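You operate a simulated robot arm through the tools that you are given. There is no shell and no other tool.

The job below is to be done with a simulated robot arm. You get a single attempt, and the scene is never put back.

## Task
Bind the oil puddle on the oil stand and sweep it up.
Fine: shed oil binder over it with the green scoop, then brush the heap into the bench dustpan; scoop and brush back. Set down upright: bench brush.
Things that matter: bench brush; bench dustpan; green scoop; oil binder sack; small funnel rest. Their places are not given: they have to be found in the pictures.

The check looks at the end state, three seconds after you hand in, the way a careful person would. Anything else that was tipped, shoved, dropped, spilled or broken makes it a failure.

## Robot
A 7-joint arm with a two-finger parallel gripper, fixed in place. Base frame: the origin is on the floor under the middle of its stand, x ahead of it, y to its left, z up; the work surface is at about z = 800. Units: mm, degrees, N and s.
It reaches about 1524 mm from its shoulder. Its first joint turns from -149.0 to 149.0 degrees. Payload 3.5 kg.
The TCP is the grasp point between the finger pads, 23 mm short of the fingertips. In the tool frame z runs along the fingers and y along their closing line. Largest opening 94 mm; finger width 38, thickness 10; the body of the gripper, 54 by 96 mm, starts 39 mm behind the TCP.
Orientation is told as [roll, pitch, yaw] about the base's x, y, z axes, in that order, counted from this pose: with the fingers straight down and closing along the base's y, the tool's x points along the base's -x, its y along +y and its z along -z.

## Interface
- The arm moves only by the tool nudge_tool. Its argument "plan" is a list of rows, each a list of 7 numbers: the shift along the tool's x, y, z in units of 30 mm (1.0 is 30 mm), then the turn, a rotation vector about the tool's x, y, z in units of 5 degrees (1.0 is 5 degrees), then the finger opening in cm, from 0 to 9.4. In form: [[tx, ty, tz, wx, wy, wz, fingers], ...]. A call has 1 to 20 rows; each row shifts and turns the commanded pose from where the row before left it, along the tool's axes as they then stand. A call with a number of a shift or a turn outside -1 to 1 is refused whole. A row lasts 0.2 s, in which the tool goes at most 50 mm and 8.6 degrees; a call with a longer step from one row to the next is refused whole, and so is a gripper value outside its range. A pose out of reach is approached as far as the arm can. The call stops where the force on the tool passes 90 N (or 10 N more than at its start, if that is more) or the arm is blocked; 0.2 s more then pass. Each finger travels about 153 mm/s and halts on what it meets, pressing with about 44 N; the grip force reading is that of the motor and also rises with nothing between the fingers. The clock runs only during rows and for 0.2 s after the last one: add rows that do not move to give the fingers time. The reply holds the time, the measured pose of the TCP, the force on the tool along the base axes, the opening and the grip force, in the units named above and with some noise, with the torque about the TCP (base axes, N m) and any sound that the robot's microphone picked up.
- Cameras (640 x 400 px; columns grow to the right, rows downward): "scene" is fixed at [398.6, -647.9, 1390.8]; the picture's right is [0.92, -0.39, 0.00], its down [-0.15, -0.37, -0.92] and it looks along [0.35, 0.85, -0.40] (base axes); focal length 308 px, centre (320, 200). "wrist" rides on the gripper at [86, 16, -74] in the tool frame; the picture's right is [-0.18, 0.98, 0.00], its down [-0.58, -0.11, -0.81] and it looks along [-0.79, -0.15, 0.59] (tool axes); focal length 243 px, centre (320, 200).
- camera(camera): a new picture of that camera. No time passes.
- measure_at(camera, pixels): for up to 12 pixels [column, row] of the newest picture of that camera ("zoom" is the newest enlarged one), the place [x, y, z] in the base frame of the surface seen there, good to about 2 mm. No time passes.
- inspect(camera, box): a new picture of the part [left, top, right, bottom] of that camera's present view, enlarged. No time passes.
- finish_job(): hands the job in; it is judged then, once.

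Open the gripper and draw the arm clear of the work before you hand the job in, unless the task says otherwise.

The tools are called after "Call:" as a command line: name --pt "numbers of a row" for each row, then --argument value for the rest, lists and objects as JSON in quotes. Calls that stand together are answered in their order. nudge_tool: Moves the arm, as the interface text tells. Its arguments: {"type":"object","properties":{"plan":{"type":"array"}},"required":["plan"]} The other tools are called the same way: camera (camera) takes a picture; measure_at (camera, pixels) gives the place of the surface under pixels of a picture; inspect (camera, box) takes an enlarged picture of a part of a camera's view; finish_job () hands the job in.

At the start:

```text
time_s: 0.0
tcp_pos: [951.9, 547.6, 1137.7]
orientation: [0.1, -0.1, 0.1]
contact_force: [0.3, 0.1, 0.5]
torque: [0.02, 0.03, -0.02]
gripper_width: 93.9
grasp_force: 0.0
```

scene: 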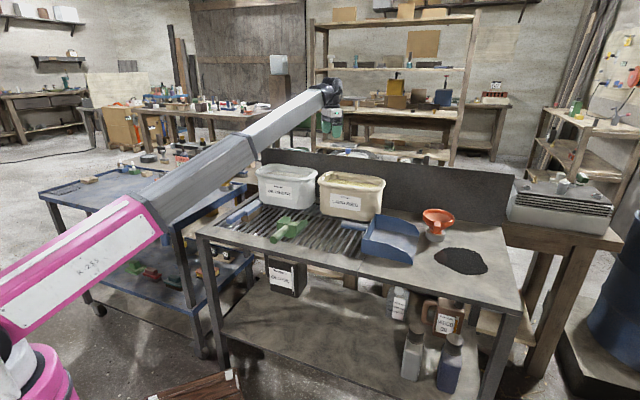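
wrist: 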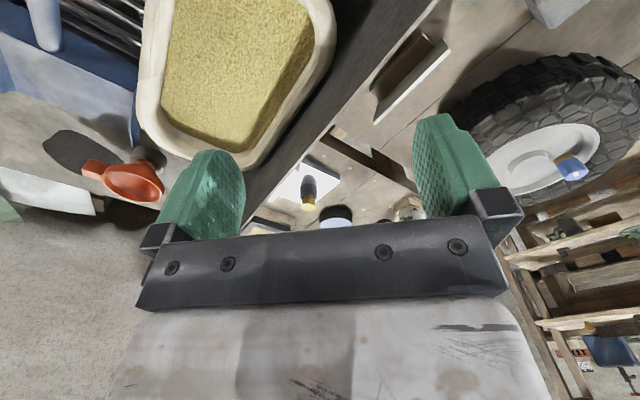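

The scene shows a bench with tubs, a green scoop near (290,228), a blue dustpan near (390,237), an orange funnel at (437,220) and a dark puddle at (461,261). I'll enlarge the parts of the bench to identify everything.

Call:
inspect --camera "scene" --box '[200, 150, 400, 275]'

Call:
inspect --camera "scene" --box '[340, 170, 540, 295]'

```text
3.20 times, centred on (300, 212) of scene
```

zoom: 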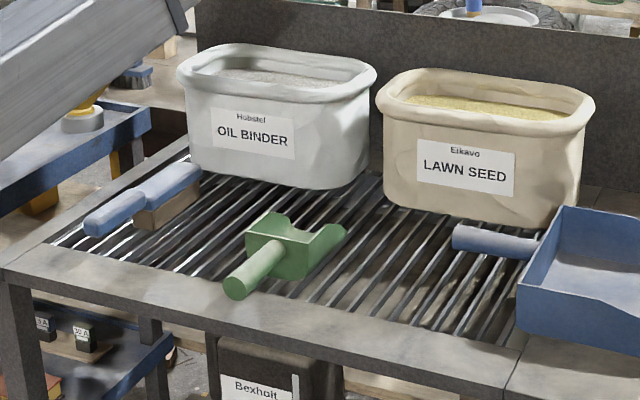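

```text
3.20 times, centred on (440, 232) of scene
```

zoom: 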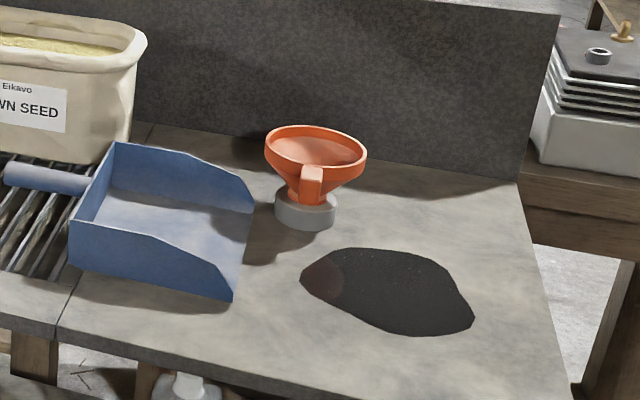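

The white tub at about (285,187) is labelled OIL BINDER, the cream one is LAWN SEED (a decoy). The brush lies left at (240,212). I'll measure the puddle, dustpan and funnel in the present zoom, and the scene pixels for scoop, brush and tub.

Call:
measure_at --camera "zoom" --pixels '[[302, 280], [340, 250], [395, 252], [440, 270], [472, 318], [430, 334], [370, 318], [385, 290], [315, 145], [305, 215], [325, 268], [520, 190]]'

Call:
measure_at --camera "scene" --pixels '[[363, 249], [375, 215], [418, 235], [411, 262], [345, 224], [365, 228], [390, 240], [400, 240], [257, 171], [317, 176], [285, 173], [310, 205]]'

```text
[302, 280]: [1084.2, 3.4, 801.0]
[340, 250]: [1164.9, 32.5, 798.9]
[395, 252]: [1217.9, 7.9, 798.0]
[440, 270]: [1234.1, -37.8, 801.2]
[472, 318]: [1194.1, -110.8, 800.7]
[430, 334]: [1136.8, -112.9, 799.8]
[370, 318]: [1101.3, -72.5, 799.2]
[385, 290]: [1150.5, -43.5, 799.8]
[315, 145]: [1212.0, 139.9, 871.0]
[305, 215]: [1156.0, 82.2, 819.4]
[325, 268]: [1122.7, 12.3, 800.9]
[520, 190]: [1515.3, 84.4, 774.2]
```

```text
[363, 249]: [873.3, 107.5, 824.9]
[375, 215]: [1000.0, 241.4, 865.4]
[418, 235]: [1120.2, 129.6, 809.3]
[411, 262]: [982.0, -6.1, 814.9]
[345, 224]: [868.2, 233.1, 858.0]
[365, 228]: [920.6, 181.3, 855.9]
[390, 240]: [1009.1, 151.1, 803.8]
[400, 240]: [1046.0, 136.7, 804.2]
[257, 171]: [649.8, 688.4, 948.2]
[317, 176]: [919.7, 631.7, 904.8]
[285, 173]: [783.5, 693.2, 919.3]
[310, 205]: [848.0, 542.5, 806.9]
```

Now a closer look at the scoop, brush and the binder tub to measure their geometry.

Call:
inspect --camera "scene" --box '[215, 190, 325, 259]'

Call:
camera --camera "wrist"

```text
5.80 times, centred on (270, 224) of scene
```

zoom: 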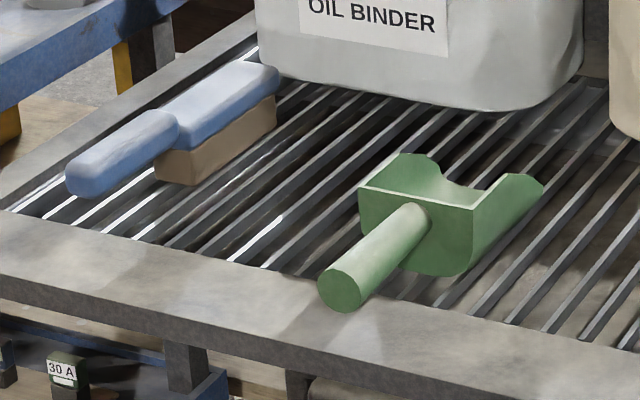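

```text
taken
```

wrist: 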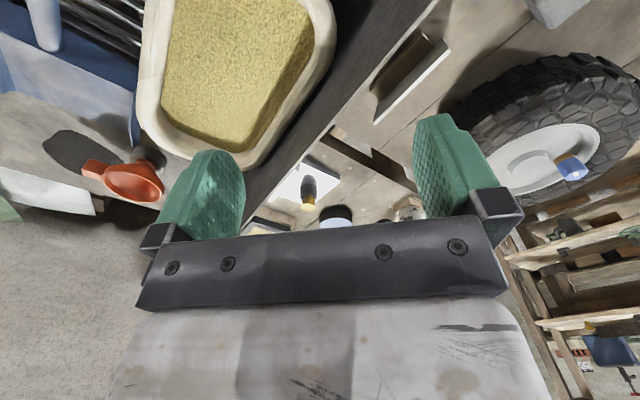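

Measure the scoop (handle end (340,292), back wall corners, front lips) and the brush (handle tip (85,182), handle, bristles) in this zoom.

Call:
measure_at --camera "zoom" --pixels '[[340, 290], [335, 272], [375, 240], [415, 212], [363, 188], [474, 212], [405, 156], [435, 165], [510, 178], [540, 185], [435, 265], [440, 195]]'

Call:
measure_at --camera "zoom" --pixels '[[75, 165], [85, 180], [120, 145], [160, 115], [172, 140], [180, 110], [225, 95], [240, 65], [275, 75], [195, 165], [265, 120], [185, 182]]'

Call:
measure_at --camera "zoom" --pixels '[[10, 215], [100, 230], [300, 275], [505, 318], [420, 390], [245, 30], [285, 85], [520, 108], [550, 140], [610, 330], [340, 210], [560, 70]]'

```text
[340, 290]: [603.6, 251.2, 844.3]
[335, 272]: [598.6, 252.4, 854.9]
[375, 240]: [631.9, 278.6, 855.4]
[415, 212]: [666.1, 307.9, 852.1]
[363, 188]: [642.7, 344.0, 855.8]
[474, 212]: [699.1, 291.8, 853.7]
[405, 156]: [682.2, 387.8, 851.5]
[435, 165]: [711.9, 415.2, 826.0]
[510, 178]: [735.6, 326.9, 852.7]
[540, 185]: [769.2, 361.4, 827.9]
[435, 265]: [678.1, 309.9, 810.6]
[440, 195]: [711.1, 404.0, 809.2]
```

```text
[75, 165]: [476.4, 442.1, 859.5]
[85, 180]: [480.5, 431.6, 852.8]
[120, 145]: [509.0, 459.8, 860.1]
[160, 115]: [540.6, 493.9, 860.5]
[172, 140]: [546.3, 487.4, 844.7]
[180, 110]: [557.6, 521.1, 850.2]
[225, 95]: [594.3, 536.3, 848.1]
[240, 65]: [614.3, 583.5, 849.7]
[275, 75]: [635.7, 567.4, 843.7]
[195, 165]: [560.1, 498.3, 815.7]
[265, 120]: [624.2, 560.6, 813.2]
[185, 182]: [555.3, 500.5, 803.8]
```

```text
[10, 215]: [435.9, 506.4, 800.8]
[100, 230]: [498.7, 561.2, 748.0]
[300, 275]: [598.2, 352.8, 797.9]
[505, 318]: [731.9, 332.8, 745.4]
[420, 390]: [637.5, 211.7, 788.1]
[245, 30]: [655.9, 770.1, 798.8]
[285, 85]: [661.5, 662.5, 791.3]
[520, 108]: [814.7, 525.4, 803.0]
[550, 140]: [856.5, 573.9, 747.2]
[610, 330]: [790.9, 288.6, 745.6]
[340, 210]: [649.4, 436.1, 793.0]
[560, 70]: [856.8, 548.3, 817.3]
```

Scoop handle runs at about 43° from x, with its top at z≈855; the brush lies parallel to it, and the pan lip faces the puddle along (1,-1). I'll raise the arm, yaw it 45° and draw back so the wrist camera looks over the binder tub and scoop.

Call:
nudge_tool --pt "0 0 -1 0 0 0 9.4" --pt "0 0 -1 0 0 0 9.4" --pt "0 0 -1 0 0 0 9.4" --pt "0 0 -1 0 0 0 9.4" --pt "0 0 0 0 0 -1 9.4" --pt "0 0 0 0 0 -1 9.4" --pt "0 0 0 0 0 -1 9.4" --pt "0 0 0 0 0 -1 9.4" --pt "0 0 0 0 0 -1 9.4" --pt "0 0 0 0 0 -1 9.4" --pt "0 0 0 0 0 -1 9.4" --pt "0 0 0 0 0 -1 9.4" --pt "0 0 0 0 0 -1 9.4"

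```text
time_s: 1.6
tcp_pos: [950.9, 548.6, 1257.2]
orientation: [0.4, 0.0, 12.1]
contact_force: [-3.5, 16.7, -4.3]
torque: [-1.56, -0.75, -1.77]
gripper_width: 94.1
grasp_force: 0.1
stopped in row 8: the force on the tool passed its limit at 127 N (the readings are from after the stop); the commanded pose is now the measured one
```

The arm met something at z≈1257 while turning (force stop at yaw 12°). I'll look at both pictures before moving on.

Call:
camera --camera "scene"

Call:
camera --camera "wrist"

```text
taken
```

scene: 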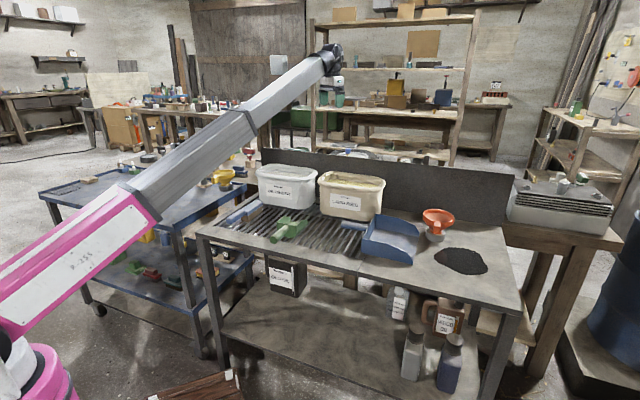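

```text
taken
```

wrist: 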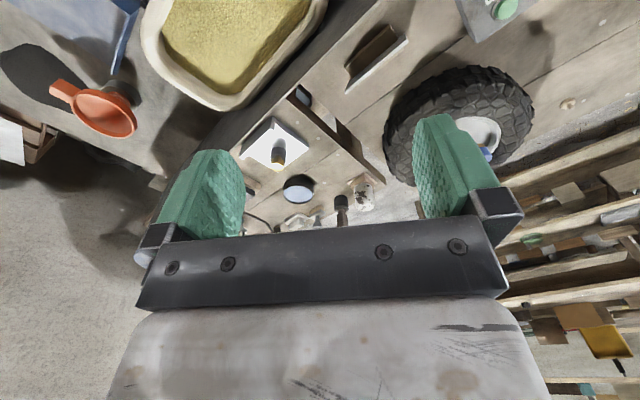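

The picture is mounted upside down, and at its right edge shelf planks are seen close by. I'll measure shelf and surrounding points to see what is near the gripper at (951,549,1257).

Call:
measure_at --camera "scene" --pixels '[[318, 35], [312, 60], [318, 110], [350, 70], [345, 90], [330, 47], [335, 60], [338, 92], [465, 60], [360, 22], [400, 66], [340, 105]]'

Call:
measure_at --camera "wrist" --pixels '[[560, 165], [600, 225], [560, 290], [600, 345], [450, 110], [380, 50], [260, 110], [275, 145], [600, 130], [500, 10], [340, 210], [520, 250]]'

Call:
inspect --camera "scene" --box '[270, 20, 400, 120]'

```text
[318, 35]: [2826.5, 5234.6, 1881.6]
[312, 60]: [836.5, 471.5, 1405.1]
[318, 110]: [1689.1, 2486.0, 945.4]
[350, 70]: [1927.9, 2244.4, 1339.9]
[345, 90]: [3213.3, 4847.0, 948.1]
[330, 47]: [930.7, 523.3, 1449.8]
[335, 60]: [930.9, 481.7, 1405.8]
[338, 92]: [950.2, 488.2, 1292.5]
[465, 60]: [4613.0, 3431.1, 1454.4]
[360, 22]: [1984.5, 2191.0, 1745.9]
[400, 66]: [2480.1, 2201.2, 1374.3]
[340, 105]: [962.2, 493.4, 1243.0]
```

```text
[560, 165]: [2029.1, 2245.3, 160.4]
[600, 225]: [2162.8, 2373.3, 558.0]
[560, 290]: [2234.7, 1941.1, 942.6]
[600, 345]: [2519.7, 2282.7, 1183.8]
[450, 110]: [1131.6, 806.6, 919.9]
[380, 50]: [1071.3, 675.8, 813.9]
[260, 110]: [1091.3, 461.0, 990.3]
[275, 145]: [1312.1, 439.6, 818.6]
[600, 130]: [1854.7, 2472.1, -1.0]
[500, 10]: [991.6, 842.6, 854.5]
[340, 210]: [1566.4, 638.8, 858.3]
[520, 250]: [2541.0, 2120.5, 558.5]
```

```text
4.00 times, centred on (335, 70) of scene
```

zoom: 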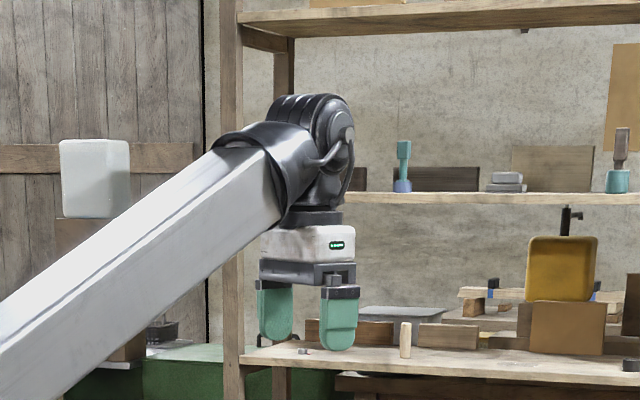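

Nothing solid is near the gripper (shelves are at y>2000), so the stop may come from the wrist's own motion. I'll hold still for two rows and read the force again.

Call:
nudge_tool --pt "0 0 0 0 0 0 9.4" --pt "0 0 0 0 0 0 9.4"

```text
time_s: 2.2
tcp_pos: [951.4, 547.9, 1257.9]
orientation: [0.3, 0.0, 12.1]
contact_force: [-8.3, 26.0, -10.3]
torque: [-2.25, -1.83, -2.69]
gripper_width: 93.6
grasp_force: 0.0
```

A steady force of about 26 N acts roughly 104 mm back from and 87 mm above the TCP, i.e. at the wrist camera housing, which is pressing on the forearm. I'll turn back and lower, then measure the arm's own links to see where the camera has room.

Call:
nudge_tool --pt "0 0 0 0 0 1 9.4" --pt "0 0 0 0 0 1 9.4" --pt "0 0 0 0 0 1 9.4" --pt "0 0 0 0 0 1 9.4" --pt "0 0 0 0 0 0 9.4"

Call:
measure_at --camera "scene" --pixels '[[20, 380], [40, 270], [130, 225], [130, 195], [200, 175], [200, 150], [250, 110], [280, 115], [300, 75], [150, 205], [60, 360], [10, 320]]'

```text
time_s: 3.4
tcp_pos: [950.3, 548.2, 1257.3]
orientation: [0.4, 0.1, -7.8]
contact_force: [0.9, 0.3, -0.1]
torque: [0.05, -0.03, 0.02]
gripper_width: 93.7
grasp_force: 0.1
```

```text
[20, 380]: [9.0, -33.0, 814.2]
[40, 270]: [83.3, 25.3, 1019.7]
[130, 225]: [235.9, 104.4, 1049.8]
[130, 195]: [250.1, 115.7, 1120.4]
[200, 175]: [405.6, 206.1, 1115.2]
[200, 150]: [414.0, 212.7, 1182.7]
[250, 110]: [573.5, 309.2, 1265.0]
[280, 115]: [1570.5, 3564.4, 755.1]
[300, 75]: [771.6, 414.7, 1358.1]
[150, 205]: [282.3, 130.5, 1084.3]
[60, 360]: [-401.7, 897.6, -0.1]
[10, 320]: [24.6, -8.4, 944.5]
```

Links measured: the arm was almost stretched with a rising forearm, so the camera fouled it; lower and closer in, the elbow folds up and frees it. I'll draw in to about (560,330,1150), above the grating with clear air below.

Call:
nudge_tool --pt "0.915 -0.69 0.274 0 0 0 9.4" --pt "0.915 -0.69 0.274 0 0 0 9.4" --pt "0.915 -0.69 0.274 0 0 0 9.4" --pt "0.915 -0.69 0.274 0 0 0 9.4" --pt "0.915 -0.69 0.274 0 0 0 9.4" --pt "0.915 -0.69 0.274 0 0 0 9.4" --pt "0.915 -0.69 0.274 0 0 0 9.4" --pt "0.915 -0.69 0.274 0 0 0 9.4" --pt "0.915 -0.69 0.274 0 0 0 9.4" --pt "0.915 -0.69 0.274 0 0 0 9.4" --pt "0.915 -0.69 0.274 0 0 0 9.4" --pt "0.915 -0.69 0.274 0 0 0 9.4" --pt "0.915 -0.69 0.274 0 0 0 9.4" --pt "0 0 0 0 0 0 9.4"

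Call:
camera --camera "scene"

Call:
camera --camera "wrist"

```text
time_s: 6.4
tcp_pos: [582.2, 342.1, 1099.5]
orientation: [0.7, -0.4, -7.7]
contact_force: [0.3, -0.1, -1.4]
torque: [-0.02, -0.01, -0.01]
gripper_width: 93.8
grasp_force: 0.0
out of reach, approached as far as the arm can: row 7, 8, 9, 10, 11, 12, 13
```

```text
taken
```

scene: 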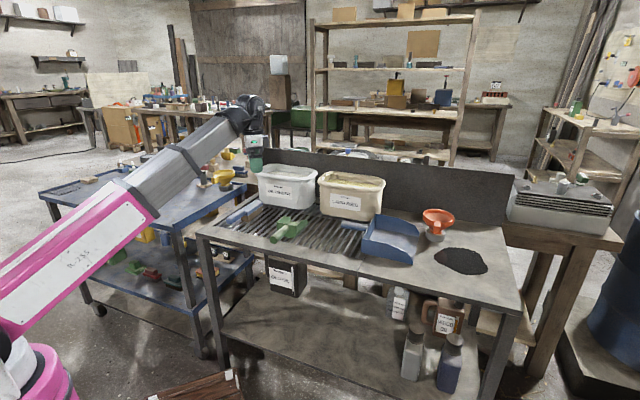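

```text
taken
```

wrist: 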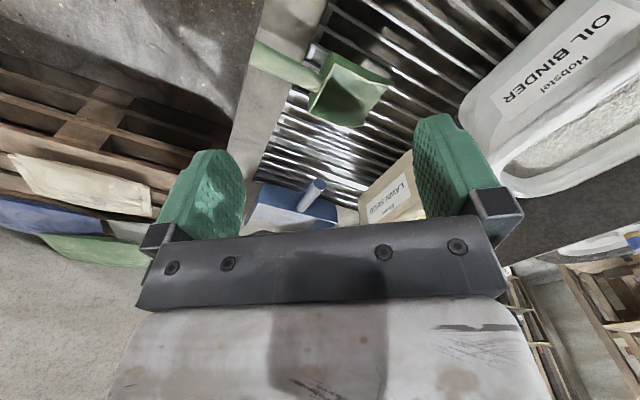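

The arm is a straight telescoping boom, limited in how steeply it can rise, so low poses are better. The wrist picture (upside down) shows the scoop at (345,85) and the OIL BINDER tub at (570,110); I'll measure these points.

Call:
measure_at --camera "wrist" --pixels '[[262, 50], [290, 68], [318, 75], [333, 52], [392, 80], [355, 125], [310, 110], [345, 95], [360, 75], [300, 62], [275, 45], [255, 65]]'

Call:
measure_at --camera "wrist" --pixels '[[490, 165], [520, 155], [560, 130], [600, 125], [630, 100], [635, 180], [580, 192], [540, 190], [600, 160], [555, 160], [470, 100], [500, 180]]'

Call:
inspect --camera "wrist" --box '[220, 0, 440, 137]'

```text
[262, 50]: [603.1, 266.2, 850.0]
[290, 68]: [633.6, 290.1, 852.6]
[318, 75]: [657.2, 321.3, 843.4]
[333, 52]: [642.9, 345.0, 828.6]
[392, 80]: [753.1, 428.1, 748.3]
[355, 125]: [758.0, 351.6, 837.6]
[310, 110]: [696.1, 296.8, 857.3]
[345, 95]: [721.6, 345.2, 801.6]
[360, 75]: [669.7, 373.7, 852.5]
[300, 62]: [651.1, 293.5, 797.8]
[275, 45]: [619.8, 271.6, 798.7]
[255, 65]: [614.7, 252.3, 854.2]
```

```text
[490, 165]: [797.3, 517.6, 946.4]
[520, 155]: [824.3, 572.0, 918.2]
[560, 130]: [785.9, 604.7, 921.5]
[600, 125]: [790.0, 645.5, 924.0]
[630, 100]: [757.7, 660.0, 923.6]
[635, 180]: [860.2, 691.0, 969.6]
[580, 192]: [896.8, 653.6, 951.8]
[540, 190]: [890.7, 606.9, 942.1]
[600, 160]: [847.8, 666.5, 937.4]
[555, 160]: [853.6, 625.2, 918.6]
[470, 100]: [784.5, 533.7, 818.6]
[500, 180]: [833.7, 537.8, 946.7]
```

```text
2.91 times, centred on (330, 68) of wrist
```

zoom: 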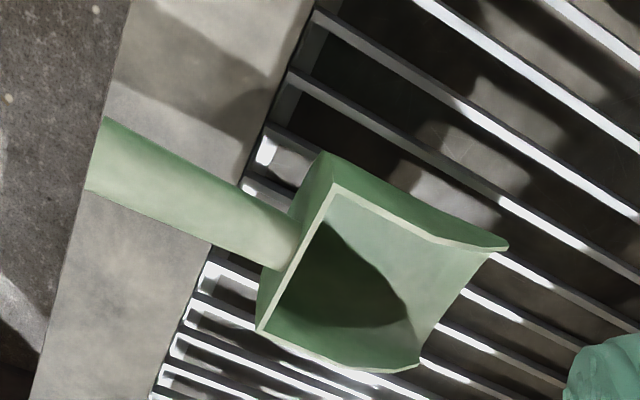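

Everything on the bench lines up with axes at 45° (u=(1,1)/√2 along the slots, v=(1,-1)/√2). I'll lower straight down about 200 mm in free air over the grating and check the pose.

Call:
nudge_tool --pt "0 0 0.95 0 0 0 9.4" --pt "0 0 0.95 0 0 0 9.4" --pt "0 0 0.95 0 0 0 9.4" --pt "0 0 0.95 0 0 0 9.4" --pt "0 0 0.95 0 0 0 9.4" --pt "0 0 0.95 0 0 0 9.4" --pt "0 0 0.5 0 0 0 9.4" --pt "0 0 0 0 0 0 9.4"

```text
time_s: 8.2
tcp_pos: [582.8, 343.7, 914.1]
orientation: [0.3, 0.1, -7.7]
contact_force: [0.2, -0.9, -0.8]
torque: [-0.01, 0.0, 0.0]
gripper_width: 94.1
grasp_force: 0.0
```

Now at (583,344,914), level. I'll turn the tool to yaw 45° in small rows so that its axes match the bench axes.

Call:
nudge_tool --pt "0 0 0 0 0 -0.958 9.4" --pt "0 0 0 0 0 -0.958 9.4" --pt "0 0 0 0 0 -0.958 9.4" --pt "0 0 0 0 0 -0.958 9.4" --pt "0 0 0 0 0 -0.958 9.4" --pt "0 0 0 0 0 -0.958 9.4" --pt "0 0 0 0 0 -0.958 9.4" --pt "0 0 0 0 0 -0.958 9.4" --pt "0 0 0 0 0 -0.958 9.4" --pt "0 0 0 0 0 -0.958 9.4" --pt "0 0 0 0 0 -0.958 9.4" --pt "0 0 0 0 0 0 9.4"

Call:
camera --camera "wrist"

Call:
camera --camera "scene"

```text
time_s: 10.8
tcp_pos: [581.0, 344.8, 913.6]
orientation: [0.4, -0.2, 45.2]
contact_force: [0.1, 0.6, 0.0]
torque: [0.03, -0.01, -0.03]
gripper_width: 94.0
grasp_force: 0.1
```

```text
taken
```

wrist: 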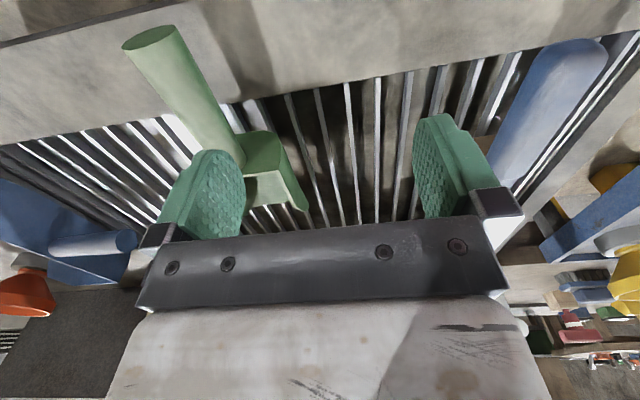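

```text
taken
```

scene: 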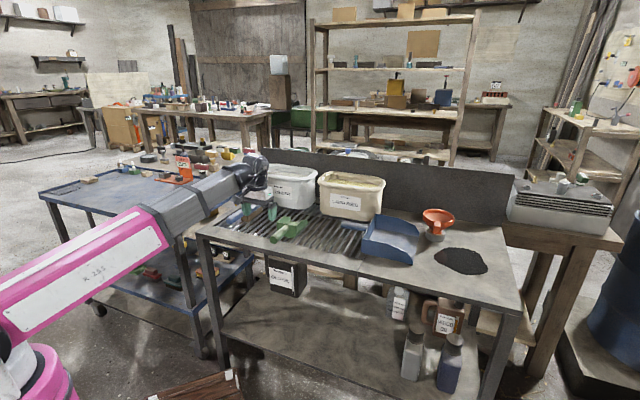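

Clear now, yaw 45°. The scoop handle is at left ((150,38) to (225,150)) and the brush handle at right; I'll measure the handle's edges and the brush from here.

Call:
measure_at --camera "wrist" --pixels '[[150, 38], [128, 48], [172, 30], [160, 60], [185, 55], [180, 85], [195, 115], [215, 110], [235, 140], [205, 140], [262, 165], [290, 195]]'

Call:
measure_at --camera "wrist" --pixels '[[570, 45], [600, 60], [545, 70], [565, 90], [525, 110], [555, 125], [505, 150], [530, 170], [540, 100], [580, 70], [560, 60], [515, 140]]'

```text
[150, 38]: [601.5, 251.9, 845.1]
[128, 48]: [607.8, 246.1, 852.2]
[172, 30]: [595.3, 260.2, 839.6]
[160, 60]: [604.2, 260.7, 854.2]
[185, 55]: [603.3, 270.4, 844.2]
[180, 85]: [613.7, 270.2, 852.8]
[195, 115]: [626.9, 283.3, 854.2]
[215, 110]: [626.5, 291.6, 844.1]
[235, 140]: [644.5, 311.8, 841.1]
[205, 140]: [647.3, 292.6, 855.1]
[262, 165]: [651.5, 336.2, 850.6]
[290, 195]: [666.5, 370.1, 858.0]
```

```text
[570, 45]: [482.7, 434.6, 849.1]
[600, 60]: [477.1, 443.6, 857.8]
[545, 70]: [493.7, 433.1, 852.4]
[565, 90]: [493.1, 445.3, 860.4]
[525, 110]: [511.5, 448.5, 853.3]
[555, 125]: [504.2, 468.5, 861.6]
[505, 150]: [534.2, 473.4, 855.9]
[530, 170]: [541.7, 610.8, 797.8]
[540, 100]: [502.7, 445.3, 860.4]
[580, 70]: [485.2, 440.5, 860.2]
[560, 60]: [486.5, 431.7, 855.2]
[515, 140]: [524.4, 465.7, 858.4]
```

The handle's left side is at v≈236, end at u≈603, top at z≈855, so its axis is v≈248.5, z≈842 and parallel to the tool. I'll shift over it and lower with open fingers to z≈841 at u≈640.

Call:
nudge_tool --pt "0.162 -0.906 0 0 0 0 9.4" --pt "0.162 -0.906 0 0 0 0 9.4" --pt "0.162 -0.906 0 0 0 0 9.4" --pt "0 0 0 0 0 0 9.4" --pt "0 0 0.6 0 0 0 9.4" --pt "0 0 0.6 0 0 0 9.4" --pt "0 0 0.6 0 0 0 9.4" --pt "0 0 0.6 0 0 0 9.4" --pt "0 0 0 0 0 0 9.4"

Call:
camera --camera "wrist"

Call:
inspect --camera "scene" --box '[215, 190, 325, 259]'

```text
time_s: 12.8
tcp_pos: [628.0, 275.3, 840.8]
orientation: [0.4, -0.1, 44.9]
contact_force: [-0.8, -0.4, 0.1]
torque: [0.0, 0.0, 0.02]
gripper_width: 94.0
grasp_force: 0.0
```

```text
taken
```

wrist: 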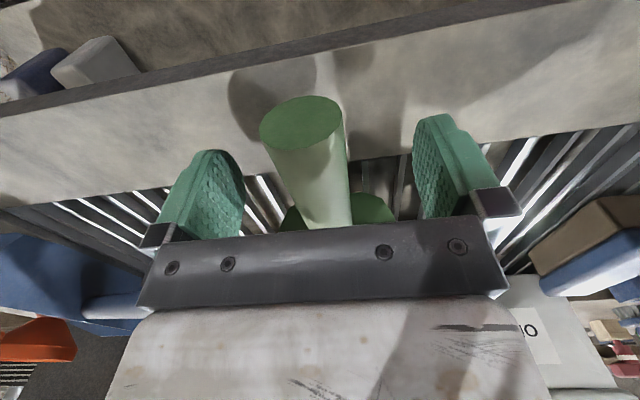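

```text
5.80 times, centred on (270, 224) of scene
```

zoom: 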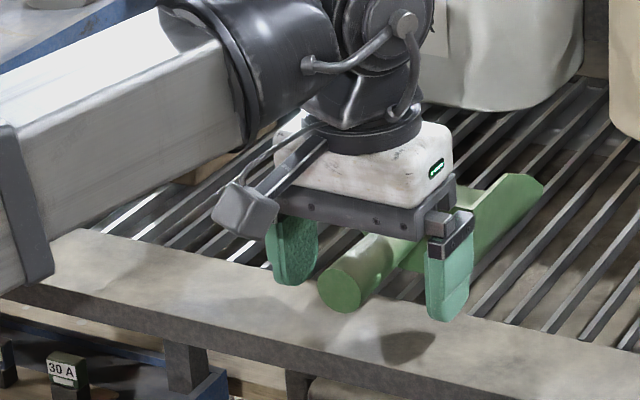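

The handle stands centred between the open fingers in both views. I'll close on it and hold.

Call:
nudge_tool --pt "0 0 0 0 0 0 1.5" --pt "0 0 0 0 0 0 1.5" --pt "0 0 0 0 0 0 1.5" --pt "0 0 0 0 0 0 1.5"

```text
time_s: 13.8
tcp_pos: [628.8, 275.6, 841.9]
orientation: [0.3, -0.1, 45.1]
contact_force: [0.4, -0.4, 0.1]
torque: [-0.09, 0.06, 0.0]
gripper_width: 25.6
grasp_force: 44.5
```

Gripped at 25.6 mm with 44 N. I'll lift straight up about 80 mm and check that the scoop comes along level.

Call:
nudge_tool --pt "0 0 -0.3 0 0 0 1.5" --pt "0 0 -0.5 0 0 0 1.5" --pt "0 0 -0.6 0 0 0 1.5" --pt "0 0 -0.6 0 0 0 1.5" --pt "0 0 -0.6 0 0 0 1.5" --pt "0 0 0 0 0 0 1.5"

Call:
inspect --camera "scene" --box '[200, 150, 360, 250]'

```text
time_s: 15.2
tcp_pos: [629.2, 274.8, 919.9]
orientation: [0.2, -0.2, 44.9]
contact_force: [-0.5, -0.4, -1.1]
torque: [-0.07, 0.06, 0.01]
gripper_width: 25.6
grasp_force: 43.7
```

```text
4.00 times, centred on (280, 200) of scene
```

zoom: 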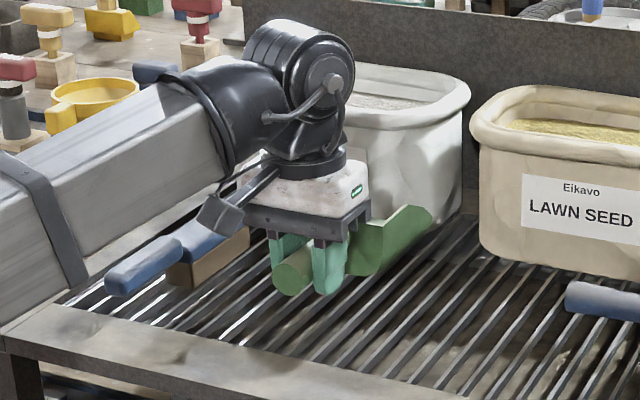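

Scoop is held level. I'll rotate the tool 90° to yaw −45° here, where nothing is within the 165 mm sweep of the nose, so the nose points along the tub's long axis.

Call:
nudge_tool --pt "0 0 0 0 0 1 1.5" --pt "0 0 0 0 0 1 1.5" --pt "0 0 0 0 0 1 1.5" --pt "0 0 0 0 0 1 1.5" --pt "0 0 0 0 0 1 1.5" --pt "0 0 0 0 0 1 1.5" --pt "0 0 0 0 0 1 1.5" --pt "0 0 0 0 0 1 1.5" --pt "0 0 0 0 0 1 1.5" --pt "0 0 0 0 0 1 1.5" --pt "0 0 0 0 0 1 1.5" --pt "0 0 0 0 0 1 1.5" --pt "0 0 0 0 0 1 1.5" --pt "0 0 0 0 0 1 1.5" --pt "0 0 0 0 0 1 1.5" --pt "0 0 0 0 0 1 1.5" --pt "0 0 0 0 0 1 1.5" --pt "0 0 0 0 0 1 1.5" --pt "0 0 0 0 0 0 1.5"

Call:
camera --camera "scene"

Call:
camera --camera "wrist"

```text
time_s: 19.2
tcp_pos: [629.4, 275.9, 920.0]
orientation: [0.2, 0.3, -45.1]
contact_force: [0.5, -0.6, -1.1]
torque: [0.1, 0.03, -0.01]
gripper_width: 25.6
grasp_force: 43.5
```

```text
taken
```

scene: 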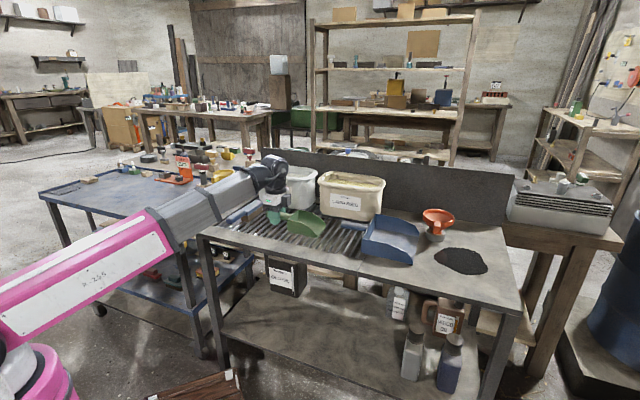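

```text
taken
```

wrist: 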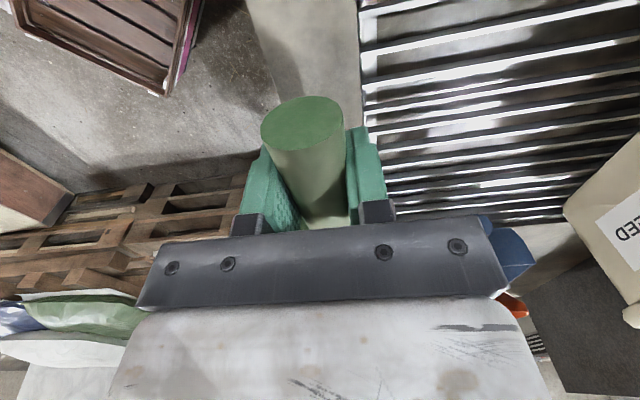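

Now yaw −45°, so tool x = −v and tool y = +u. I'll raise to z≈1060 and carry the scoop to the left end above the binder tub (u≈1008, v≈−20).

Call:
nudge_tool --pt "0 0 -0.933 0 0 0 1.5" --pt "0 0 -0.933 0 0 0 1.5" --pt "0 0 -0.933 0 0 0 1.5" --pt "0 0 -0.933 0 0 0 1.5" --pt "0 0 -0.933 0 0 0 1.5" --pt "0.692 0.944 0 0 0 0 1.5" --pt "0.692 0.944 0 0 0 0 1.5" --pt "0.692 0.944 0 0 0 0 1.5" --pt "0.692 0.944 0 0 0 0 1.5" --pt "0.692 0.944 0 0 0 0 1.5" --pt "0.692 0.944 0 0 0 0 1.5" --pt "0.692 0.944 0 0 0 0 1.5" --pt "0.692 0.944 0 0 0 0 1.5" --pt "0.692 0.944 0 0 0 0 1.5" --pt "0.692 0.944 0 0 0 0 1.5" --pt "0.692 0.944 0 0 0 0 1.5" --pt "0.692 0.944 0 0 0 0 1.5" --pt "0.692 0.944 0 0 0 0 1.5" --pt "0 0 0 0 0 0 1.5"

Call:
inspect --camera "scene" --box '[200, 90, 360, 220]'

Call:
camera --camera "wrist"

```text
time_s: 23.2
tcp_pos: [696.3, 726.0, 1062.4]
orientation: [0.2, 0.3, -45.0]
contact_force: [0.9, -0.2, -1.3]
torque: [0.06, 0.04, -0.03]
gripper_width: 25.6
grasp_force: 44.3
```

```text
3.08 times, centred on (280, 155) of scene
```

zoom: 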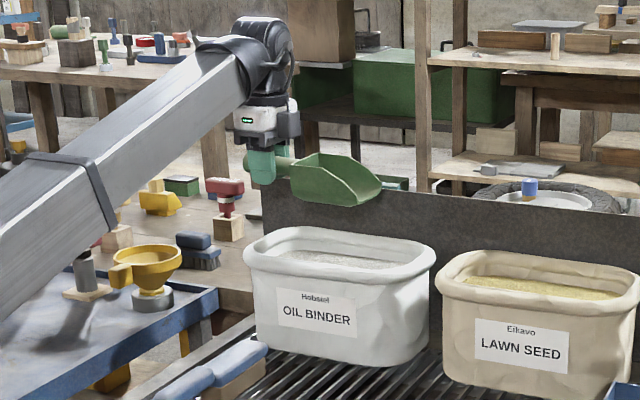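

```text
taken
```

wrist: 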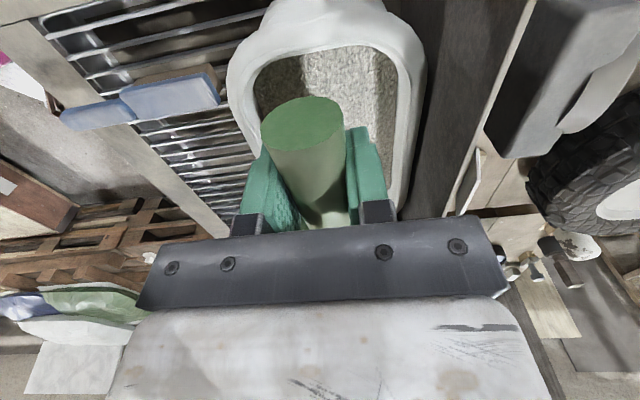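

The scoop hangs over the left end of the OIL BINDER tub, nose toward +v. I'll measure the tub's rim, inner edges and granule surface in both views.

Call:
measure_at --camera "wrist" --pixels '[[240, 70], [262, 80], [290, 60], [340, 50], [340, 28], [380, 50], [400, 80], [418, 100], [375, 90], [350, 80], [275, 95], [400, 180]]'

Call:
measure_at --camera "zoom" --pixels '[[247, 250], [262, 240], [285, 262], [325, 268], [370, 264], [400, 255], [410, 262], [340, 258], [345, 240], [432, 245], [300, 250], [375, 238]]'

```text
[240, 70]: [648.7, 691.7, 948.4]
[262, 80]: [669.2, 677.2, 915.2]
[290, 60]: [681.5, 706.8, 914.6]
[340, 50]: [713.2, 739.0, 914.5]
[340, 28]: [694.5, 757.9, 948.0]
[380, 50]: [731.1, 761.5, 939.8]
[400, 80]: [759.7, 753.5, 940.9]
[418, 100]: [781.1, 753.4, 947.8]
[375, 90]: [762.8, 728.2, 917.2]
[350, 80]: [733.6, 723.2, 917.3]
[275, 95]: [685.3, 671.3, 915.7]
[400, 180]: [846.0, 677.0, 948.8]
```

```text
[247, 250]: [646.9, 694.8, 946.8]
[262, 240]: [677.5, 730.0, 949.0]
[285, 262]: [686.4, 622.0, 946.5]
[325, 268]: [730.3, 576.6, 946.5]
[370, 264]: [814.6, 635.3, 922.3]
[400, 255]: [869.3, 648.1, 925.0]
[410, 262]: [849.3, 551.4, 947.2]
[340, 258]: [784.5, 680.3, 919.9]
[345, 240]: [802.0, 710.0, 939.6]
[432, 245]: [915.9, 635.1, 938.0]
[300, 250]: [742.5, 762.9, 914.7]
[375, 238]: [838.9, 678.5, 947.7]
```

Tub interior spans about u 945–1065, v −20–190, granules at z≈915–922, rim 948. First I tilt the scoop nose-down 35° about the TCP, staying above the granules.

Call:
nudge_tool --pt "0 0 0 0 1 0 1.5" --pt "0 0 0 0 1 0 1.5" --pt "0 0 0 0 1 0 1.5" --pt "0 0 0 0 1 0 1.5" --pt "0 0 0 0 1 0 1.5" --pt "0 0 0 0 1 0 1.5" --pt "0 0 0 0 1 0 1.5" --pt "0 0 0 0 0 0 1.5"

Call:
inspect --camera "scene" --box '[200, 90, 360, 220]'

```text
time_s: 25.0
tcp_pos: [697.6, 726.0, 1061.5]
orientation: [0.3, 35.3, -44.8]
contact_force: [0.0, -0.6, -0.8]
torque: [0.02, 0.05, -0.01]
gripper_width: 25.6
grasp_force: 43.8
```

```text
3.08 times, centred on (280, 155) of scene
```

zoom: 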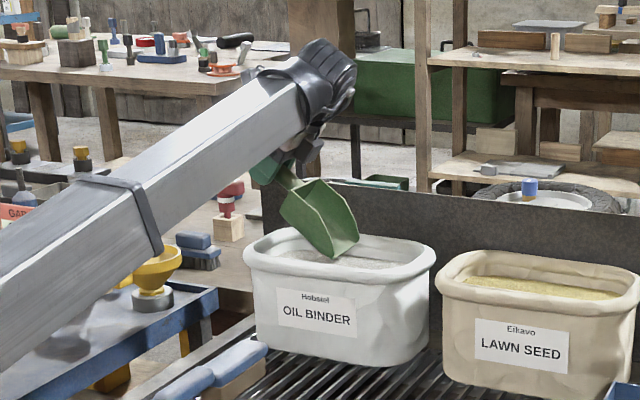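

The lip is just above the granules inside the tub. I'll drive it forward and down to about z≈875 (45 mm deep) slowly and read the force.

Call:
nudge_tool --pt "-0.395 0 0.137 0 0 0 1.5" --pt "-0.395 0 0.137 0 0 0 1.5" --pt "-0.395 0 0.137 0 0 0 1.5" --pt "-0.395 0 0.137 0 0 0 1.5" --pt "-0.395 0 0.137 0 0 0 1.5" --pt "-0.395 0 0.137 0 0 0 1.5" --pt "0 0 0 0 0 0 1.5"

Call:
inspect --camera "scene" --box '[230, 120, 340, 210]'

```text
time_s: 26.6
tcp_pos: [730.0, 694.8, 1000.5]
orientation: [0.3, 35.3, -44.8]
contact_force: [0.2, 0.4, -1.6]
torque: [0.05, 0.07, -0.02]
gripper_width: 25.8
grasp_force: 44.4
```

```text
4.44 times, centred on (285, 165) of scene
```

zoom: 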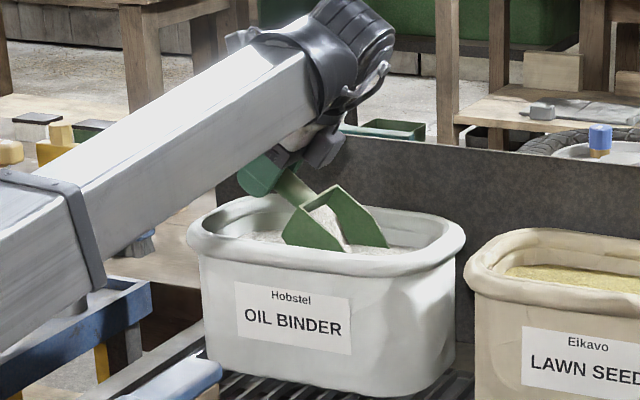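

The bowl has dug in and is filling; force is small. Now I level it by stages while easing the lip forward to v≈170 and out of the granules, handle staying above the rim.

Call:
nudge_tool --pt "-0.176 0 0.17 0 -1 0 1.5" --pt "-0.16 0 0.185 0 -1 0 1.5" --pt "-0.144 0 0.198 0 -1 0 1.5" --pt "0 0 0 0 0 0 1.5" --pt "0.143 0 0.07 0 -1 0 1.5" --pt "0.149 0 0.057 0 -1 0 1.5" --pt "0.153 0 0.044 0 -1 0 1.5" --pt "0.156 0 0.03 0 -1 0 1.5" --pt "0 0 0 0 0 0 1.5"

Call:
inspect --camera "scene" --box '[230, 120, 340, 210]'

```text
time_s: 28.6
tcp_pos: [718.2, 704.8, 977.9]
orientation: [0.2, 0.2, -45.0]
contact_force: [-0.5, -0.4, -1.5]
torque: [0.13, 0.1, 0.02]
gripper_width: 25.5
grasp_force: 44.4
```

```text
4.44 times, centred on (285, 165) of scene
```

zoom: 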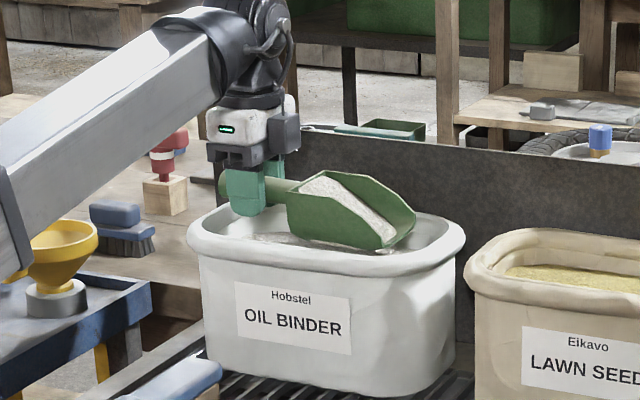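

The scoop sits level with a good load. I'll tip the nose up 8° to hold it and lift slowly to z≈1060 over the tub.

Call:
nudge_tool --pt "0 0 -0.2 0 -0.8 0 1.5" --pt "0 0 -0.3 0 -0.8 0 1.5" --pt "0 0 -0.4 0 0 0 1.5" --pt "0 0 -0.5 0 0 0 1.5" --pt "0 0 -0.5 0 0 0 1.5" --pt "0 0 -0.5 0 0 0 1.5" --pt "0 0 -0.3 0 0 0 1.5" --pt "0 0 -0.1 0 0 0 1.5" --pt "0 0 0 0 0 0 1.5"

Call:
inspect --camera "scene" --box '[230, 100, 340, 190]'

```text
time_s: 30.6
tcp_pos: [712.1, 714.0, 1060.7]
orientation: [0.1, -7.7, -45.1]
contact_force: [-0.3, -0.5, -2.2]
torque: [0.14, 0.15, 0.01]
gripper_width: 25.6
grasp_force: 43.5
```

```text
4.44 times, centred on (285, 145) of scene
```

zoom: 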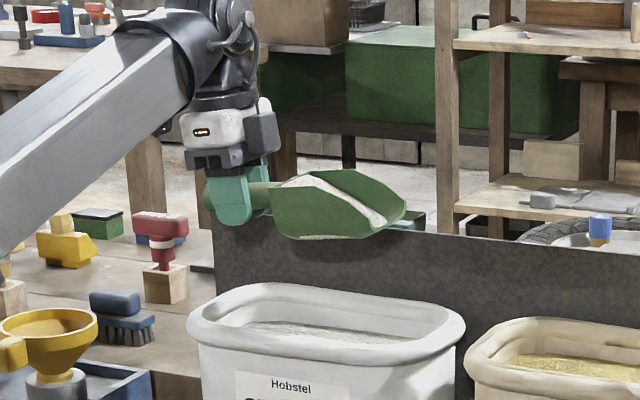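

There is a white trace along the scoop's lower edge; I'll look closer before leaving the tub.

Call:
inspect --camera "scene" --box '[275, 135, 340, 170]'

Call:
camera --camera "wrist"

```text
9.85 times, centred on (308, 152) of scene
```

zoom: 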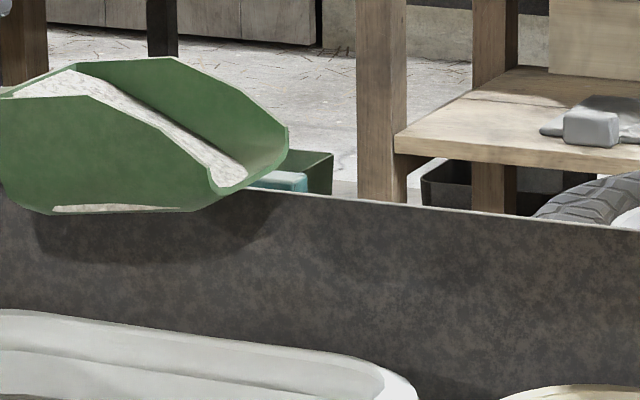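

```text
taken
```

wrist: 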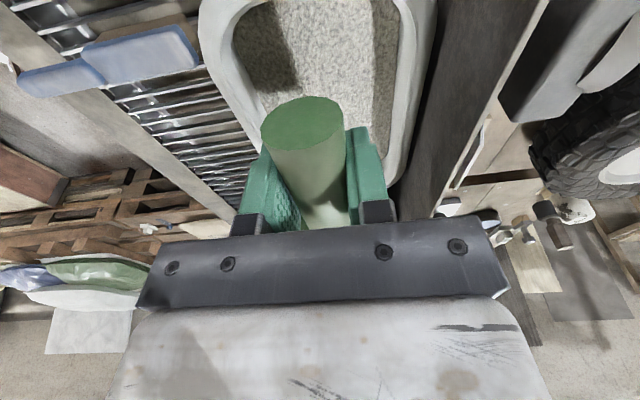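

That white patch is just the fill showing through at the scoop's corner; the load is well inside. I'll carry it at z≈1060 with gentle speed, nose up 8°, toward the puddle (first half of the way).

Call:
nudge_tool --pt "-0.276 -0.064 0.039 0 0 0 1.5" --pt "-0.483 -0.112 0.068 0 0 0 1.5" --pt "-0.69 -0.16 0.097 0 0 0 1.5" --pt "-0.69 -0.16 0.097 0 0 0 1.5" --pt "-0.69 -0.16 0.097 0 0 0 1.5" --pt "-0.69 -0.16 0.097 0 0 0 1.5" --pt "-0.69 -0.16 0.097 0 0 0 1.5" --pt "-0.69 -0.16 0.097 0 0 0 1.5" --pt "-0.69 -0.16 0.097 0 0 0 1.5" --pt "-0.69 -0.16 0.097 0 0 0 1.5" --pt "-0.69 -0.16 0.097 0 0 0 1.5" --pt "-0.69 -0.16 0.097 0 0 0 1.5" --pt "-0.69 -0.16 0.097 0 0 0 1.5" --pt "-0.69 -0.16 0.097 0 0 0 1.5" --pt "-0.69 -0.16 0.097 0 0 0 1.5" --pt "-0.69 -0.16 0.097 0 0 0 1.5" --pt "-0.69 -0.16 0.097 0 0 0 1.5" --pt "-0.69 -0.16 0.097 0 0 0 1.5" --pt "-0.483 -0.112 0.068 0 0 0 1.5" --pt "-0.207 -0.048 0.029 0 0 0 1.5"

Call:
camera --camera "scene"

```text
time_s: 34.8
tcp_pos: [918.3, 384.6, 1057.8]
orientation: [0.2, -7.7, -45.0]
contact_force: [-0.7, -0.2, -2.1]
torque: [0.14, 0.12, -0.02]
gripper_width: 25.6
grasp_force: 43.6
```

```text
taken
```

scene: 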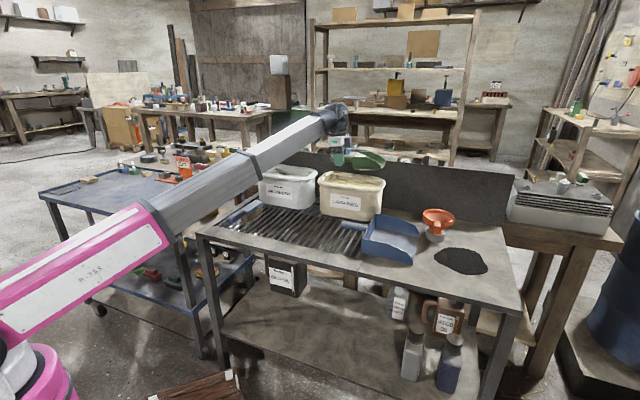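

Load still intact. Continue the carry to about (1122,60,1028), ending over the puddle's edge.

Call:
nudge_tool --pt "-0.281 -0.066 0.062 0 0 0 1.5" --pt "-0.491 -0.115 0.109 0 0 0 1.5" --pt "-0.702 -0.164 0.156 0 0 0 1.5" --pt "-0.702 -0.164 0.156 0 0 0 1.5" --pt "-0.702 -0.164 0.156 0 0 0 1.5" --pt "-0.702 -0.164 0.156 0 0 0 1.5" --pt "-0.702 -0.164 0.156 0 0 0 1.5" --pt "-0.702 -0.164 0.156 0 0 0 1.5" --pt "-0.702 -0.164 0.156 0 0 0 1.5" --pt "-0.702 -0.164 0.156 0 0 0 1.5" --pt "-0.702 -0.164 0.156 0 0 0 1.5" --pt "-0.702 -0.164 0.156 0 0 0 1.5" --pt "-0.702 -0.164 0.156 0 0 0 1.5" --pt "-0.702 -0.164 0.156 0 0 0 1.5" --pt "-0.702 -0.164 0.156 0 0 0 1.5" --pt "-0.702 -0.164 0.156 0 0 0 1.5" --pt "-0.702 -0.164 0.156 0 0 0 1.5" --pt "-0.562 -0.131 0.125 0 0 0 1.5" --pt "-0.351 -0.082 0.078 0 0 0 1.5" --pt "0 0 0 0 0 0 1.5"

Call:
camera --camera "scene"

Call:
camera --camera "wrist"

```text
time_s: 39.0
tcp_pos: [1122.5, 58.2, 1025.7]
orientation: [0.2, -7.8, -44.9]
contact_force: [0.0, -0.2, -2.2]
torque: [0.14, 0.12, -0.01]
gripper_width: 25.6
grasp_force: 44.3
```

```text
taken
```

scene: 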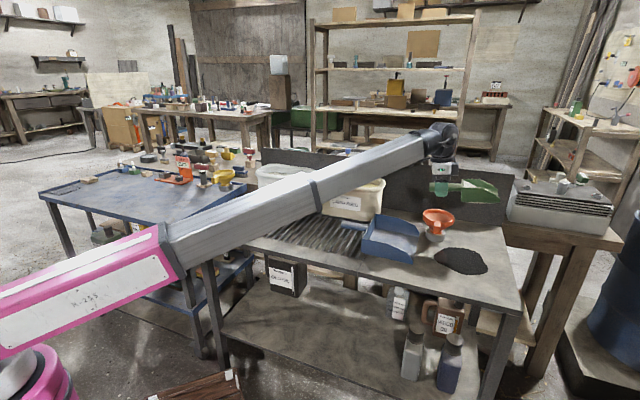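

```text
taken
```

wrist: 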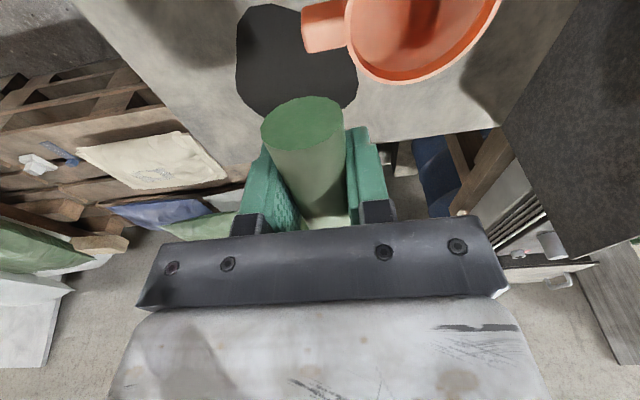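

The wrist view shows the dark puddle at (295,60) and the orange funnel at (420,30). I'll measure the puddle outline and the funnel's extent precisely.

Call:
measure_at --camera "wrist" --pixels '[[240, 25], [237, 70], [250, 100], [268, 5], [297, 12], [330, 60], [355, 70], [357, 95], [345, 107], [290, 50], [320, 90], [256, 40]]'

Call:
measure_at --camera "wrist" --pixels '[[305, 30], [325, 8], [350, 20], [360, 60], [400, 82], [450, 65], [490, 20], [420, 20], [330, 40], [470, 45], [315, 48], [380, 75]]'

Call:
measure_at --camera "scene" --pixels '[[436, 257], [446, 249], [460, 248], [475, 252], [484, 260], [487, 268], [475, 274], [460, 272], [445, 265], [437, 240], [425, 215], [453, 217]]'

```text
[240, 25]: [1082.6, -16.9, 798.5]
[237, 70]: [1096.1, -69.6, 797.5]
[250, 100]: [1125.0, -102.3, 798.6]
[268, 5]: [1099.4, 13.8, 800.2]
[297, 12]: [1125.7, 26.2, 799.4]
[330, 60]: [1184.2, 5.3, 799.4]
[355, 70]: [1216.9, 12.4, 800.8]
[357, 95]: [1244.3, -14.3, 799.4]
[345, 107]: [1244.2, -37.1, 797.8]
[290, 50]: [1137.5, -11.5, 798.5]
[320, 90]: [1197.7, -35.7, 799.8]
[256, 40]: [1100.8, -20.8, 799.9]
```

```text
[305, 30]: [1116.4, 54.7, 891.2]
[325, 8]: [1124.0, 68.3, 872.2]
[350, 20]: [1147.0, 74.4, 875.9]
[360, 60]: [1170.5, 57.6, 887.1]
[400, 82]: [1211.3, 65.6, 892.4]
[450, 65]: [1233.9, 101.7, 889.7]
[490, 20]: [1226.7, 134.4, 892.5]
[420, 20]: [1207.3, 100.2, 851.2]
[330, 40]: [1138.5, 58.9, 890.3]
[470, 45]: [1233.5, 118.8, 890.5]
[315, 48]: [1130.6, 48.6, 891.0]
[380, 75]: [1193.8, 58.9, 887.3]
```

```text
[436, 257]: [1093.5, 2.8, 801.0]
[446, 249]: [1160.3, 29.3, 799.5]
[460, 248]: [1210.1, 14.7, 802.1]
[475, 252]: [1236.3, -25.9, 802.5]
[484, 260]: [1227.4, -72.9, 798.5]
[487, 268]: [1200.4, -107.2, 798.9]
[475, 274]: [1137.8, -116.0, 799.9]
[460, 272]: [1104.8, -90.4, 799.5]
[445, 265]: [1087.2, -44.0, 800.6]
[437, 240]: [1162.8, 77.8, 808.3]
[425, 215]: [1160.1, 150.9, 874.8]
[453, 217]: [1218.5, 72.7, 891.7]
```

Funnel mouth tops out at z≈892 around (1180,112) with a tab reaching (1112,50), so the handle must come from the −y side. I'll turn about the true vertical toward yaw +90°, first to +45°, keeping the nose-up tilt.

Call:
nudge_tool --pt "0 0 0 -0.07 0 -0.495 1.5" --pt "0 0 0 -0.139 0 -0.99 1.5" --pt "0 0 0 -0.139 0 -0.99 1.5" --pt "0 0 0 -0.139 0 -0.99 1.5" --pt "0 0 0 -0.139 0 -0.99 1.5" --pt "0 0 0 -0.139 0 -0.99 1.5" --pt "0 0 0 -0.139 0 -0.99 1.5" --pt "0 0 0 -0.139 0 -0.99 1.5" --pt "0 0 0 -0.139 0 -0.99 1.5" --pt "0 0 0 -0.139 0 -0.99 1.5" --pt "0 0 0 -0.139 0 -0.99 1.5" --pt "0 0 0 -0.139 0 -0.99 1.5" --pt "0 0 0 -0.139 0 -0.99 1.5" --pt "0 0 0 -0.139 0 -0.99 1.5" --pt "0 0 0 -0.139 0 -0.99 1.5" --pt "0 0 0 -0.139 0 -0.99 1.5" --pt "0 0 0 -0.139 0 -0.99 1.5" --pt "0 0 0 -0.139 0 -0.99 1.5" --pt "0 0 0 -0.07 0 -0.495 1.5" --pt "0 0 0 0 0 0 1.5"

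Call:
inspect --camera "scene" --box '[380, 110, 540, 230]'

```text
time_s: 43.2
tcp_pos: [1122.4, 56.5, 1025.8]
orientation: [0.4, -8.3, 45.0]
contact_force: [-0.6, 0.7, -1.4]
torque: [-0.12, 0.11, 0.01]
gripper_width: 25.6
grasp_force: 43.9
```

```text
3.33 times, centred on (460, 170) of scene
```

zoom: 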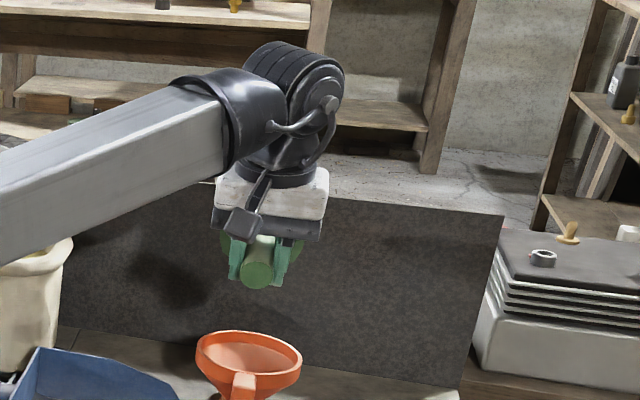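

Turned cleanly to yaw 45°. Continue the turn to yaw 90° so the nose points along +y.

Call:
nudge_tool --pt "0 0 0 -0.07 0 -0.495 1.5" --pt "0 0 0 -0.139 0 -0.99 1.5" --pt "0 0 0 -0.139 0 -0.99 1.5" --pt "0 0 0 -0.139 0 -0.99 1.5" --pt "0 0 0 -0.139 0 -0.99 1.5" --pt "0 0 0 -0.139 0 -0.99 1.5" --pt "0 0 0 -0.139 0 -0.99 1.5" --pt "0 0 0 -0.139 0 -0.99 1.5" --pt "0 0 0 -0.139 0 -0.99 1.5" --pt "0 0 0 -0.07 0 -0.495 1.5" --pt "0 0 0 0 0 0 1.5"

```text
time_s: 45.6
tcp_pos: [1123.2, 57.6, 1025.4]
orientation: [0.1, -8.4, 90.0]
contact_force: [-0.1, -0.2, -1.9]
torque: [-0.17, 0.02, -0.01]
gripper_width: 25.5
grasp_force: 44.5
```

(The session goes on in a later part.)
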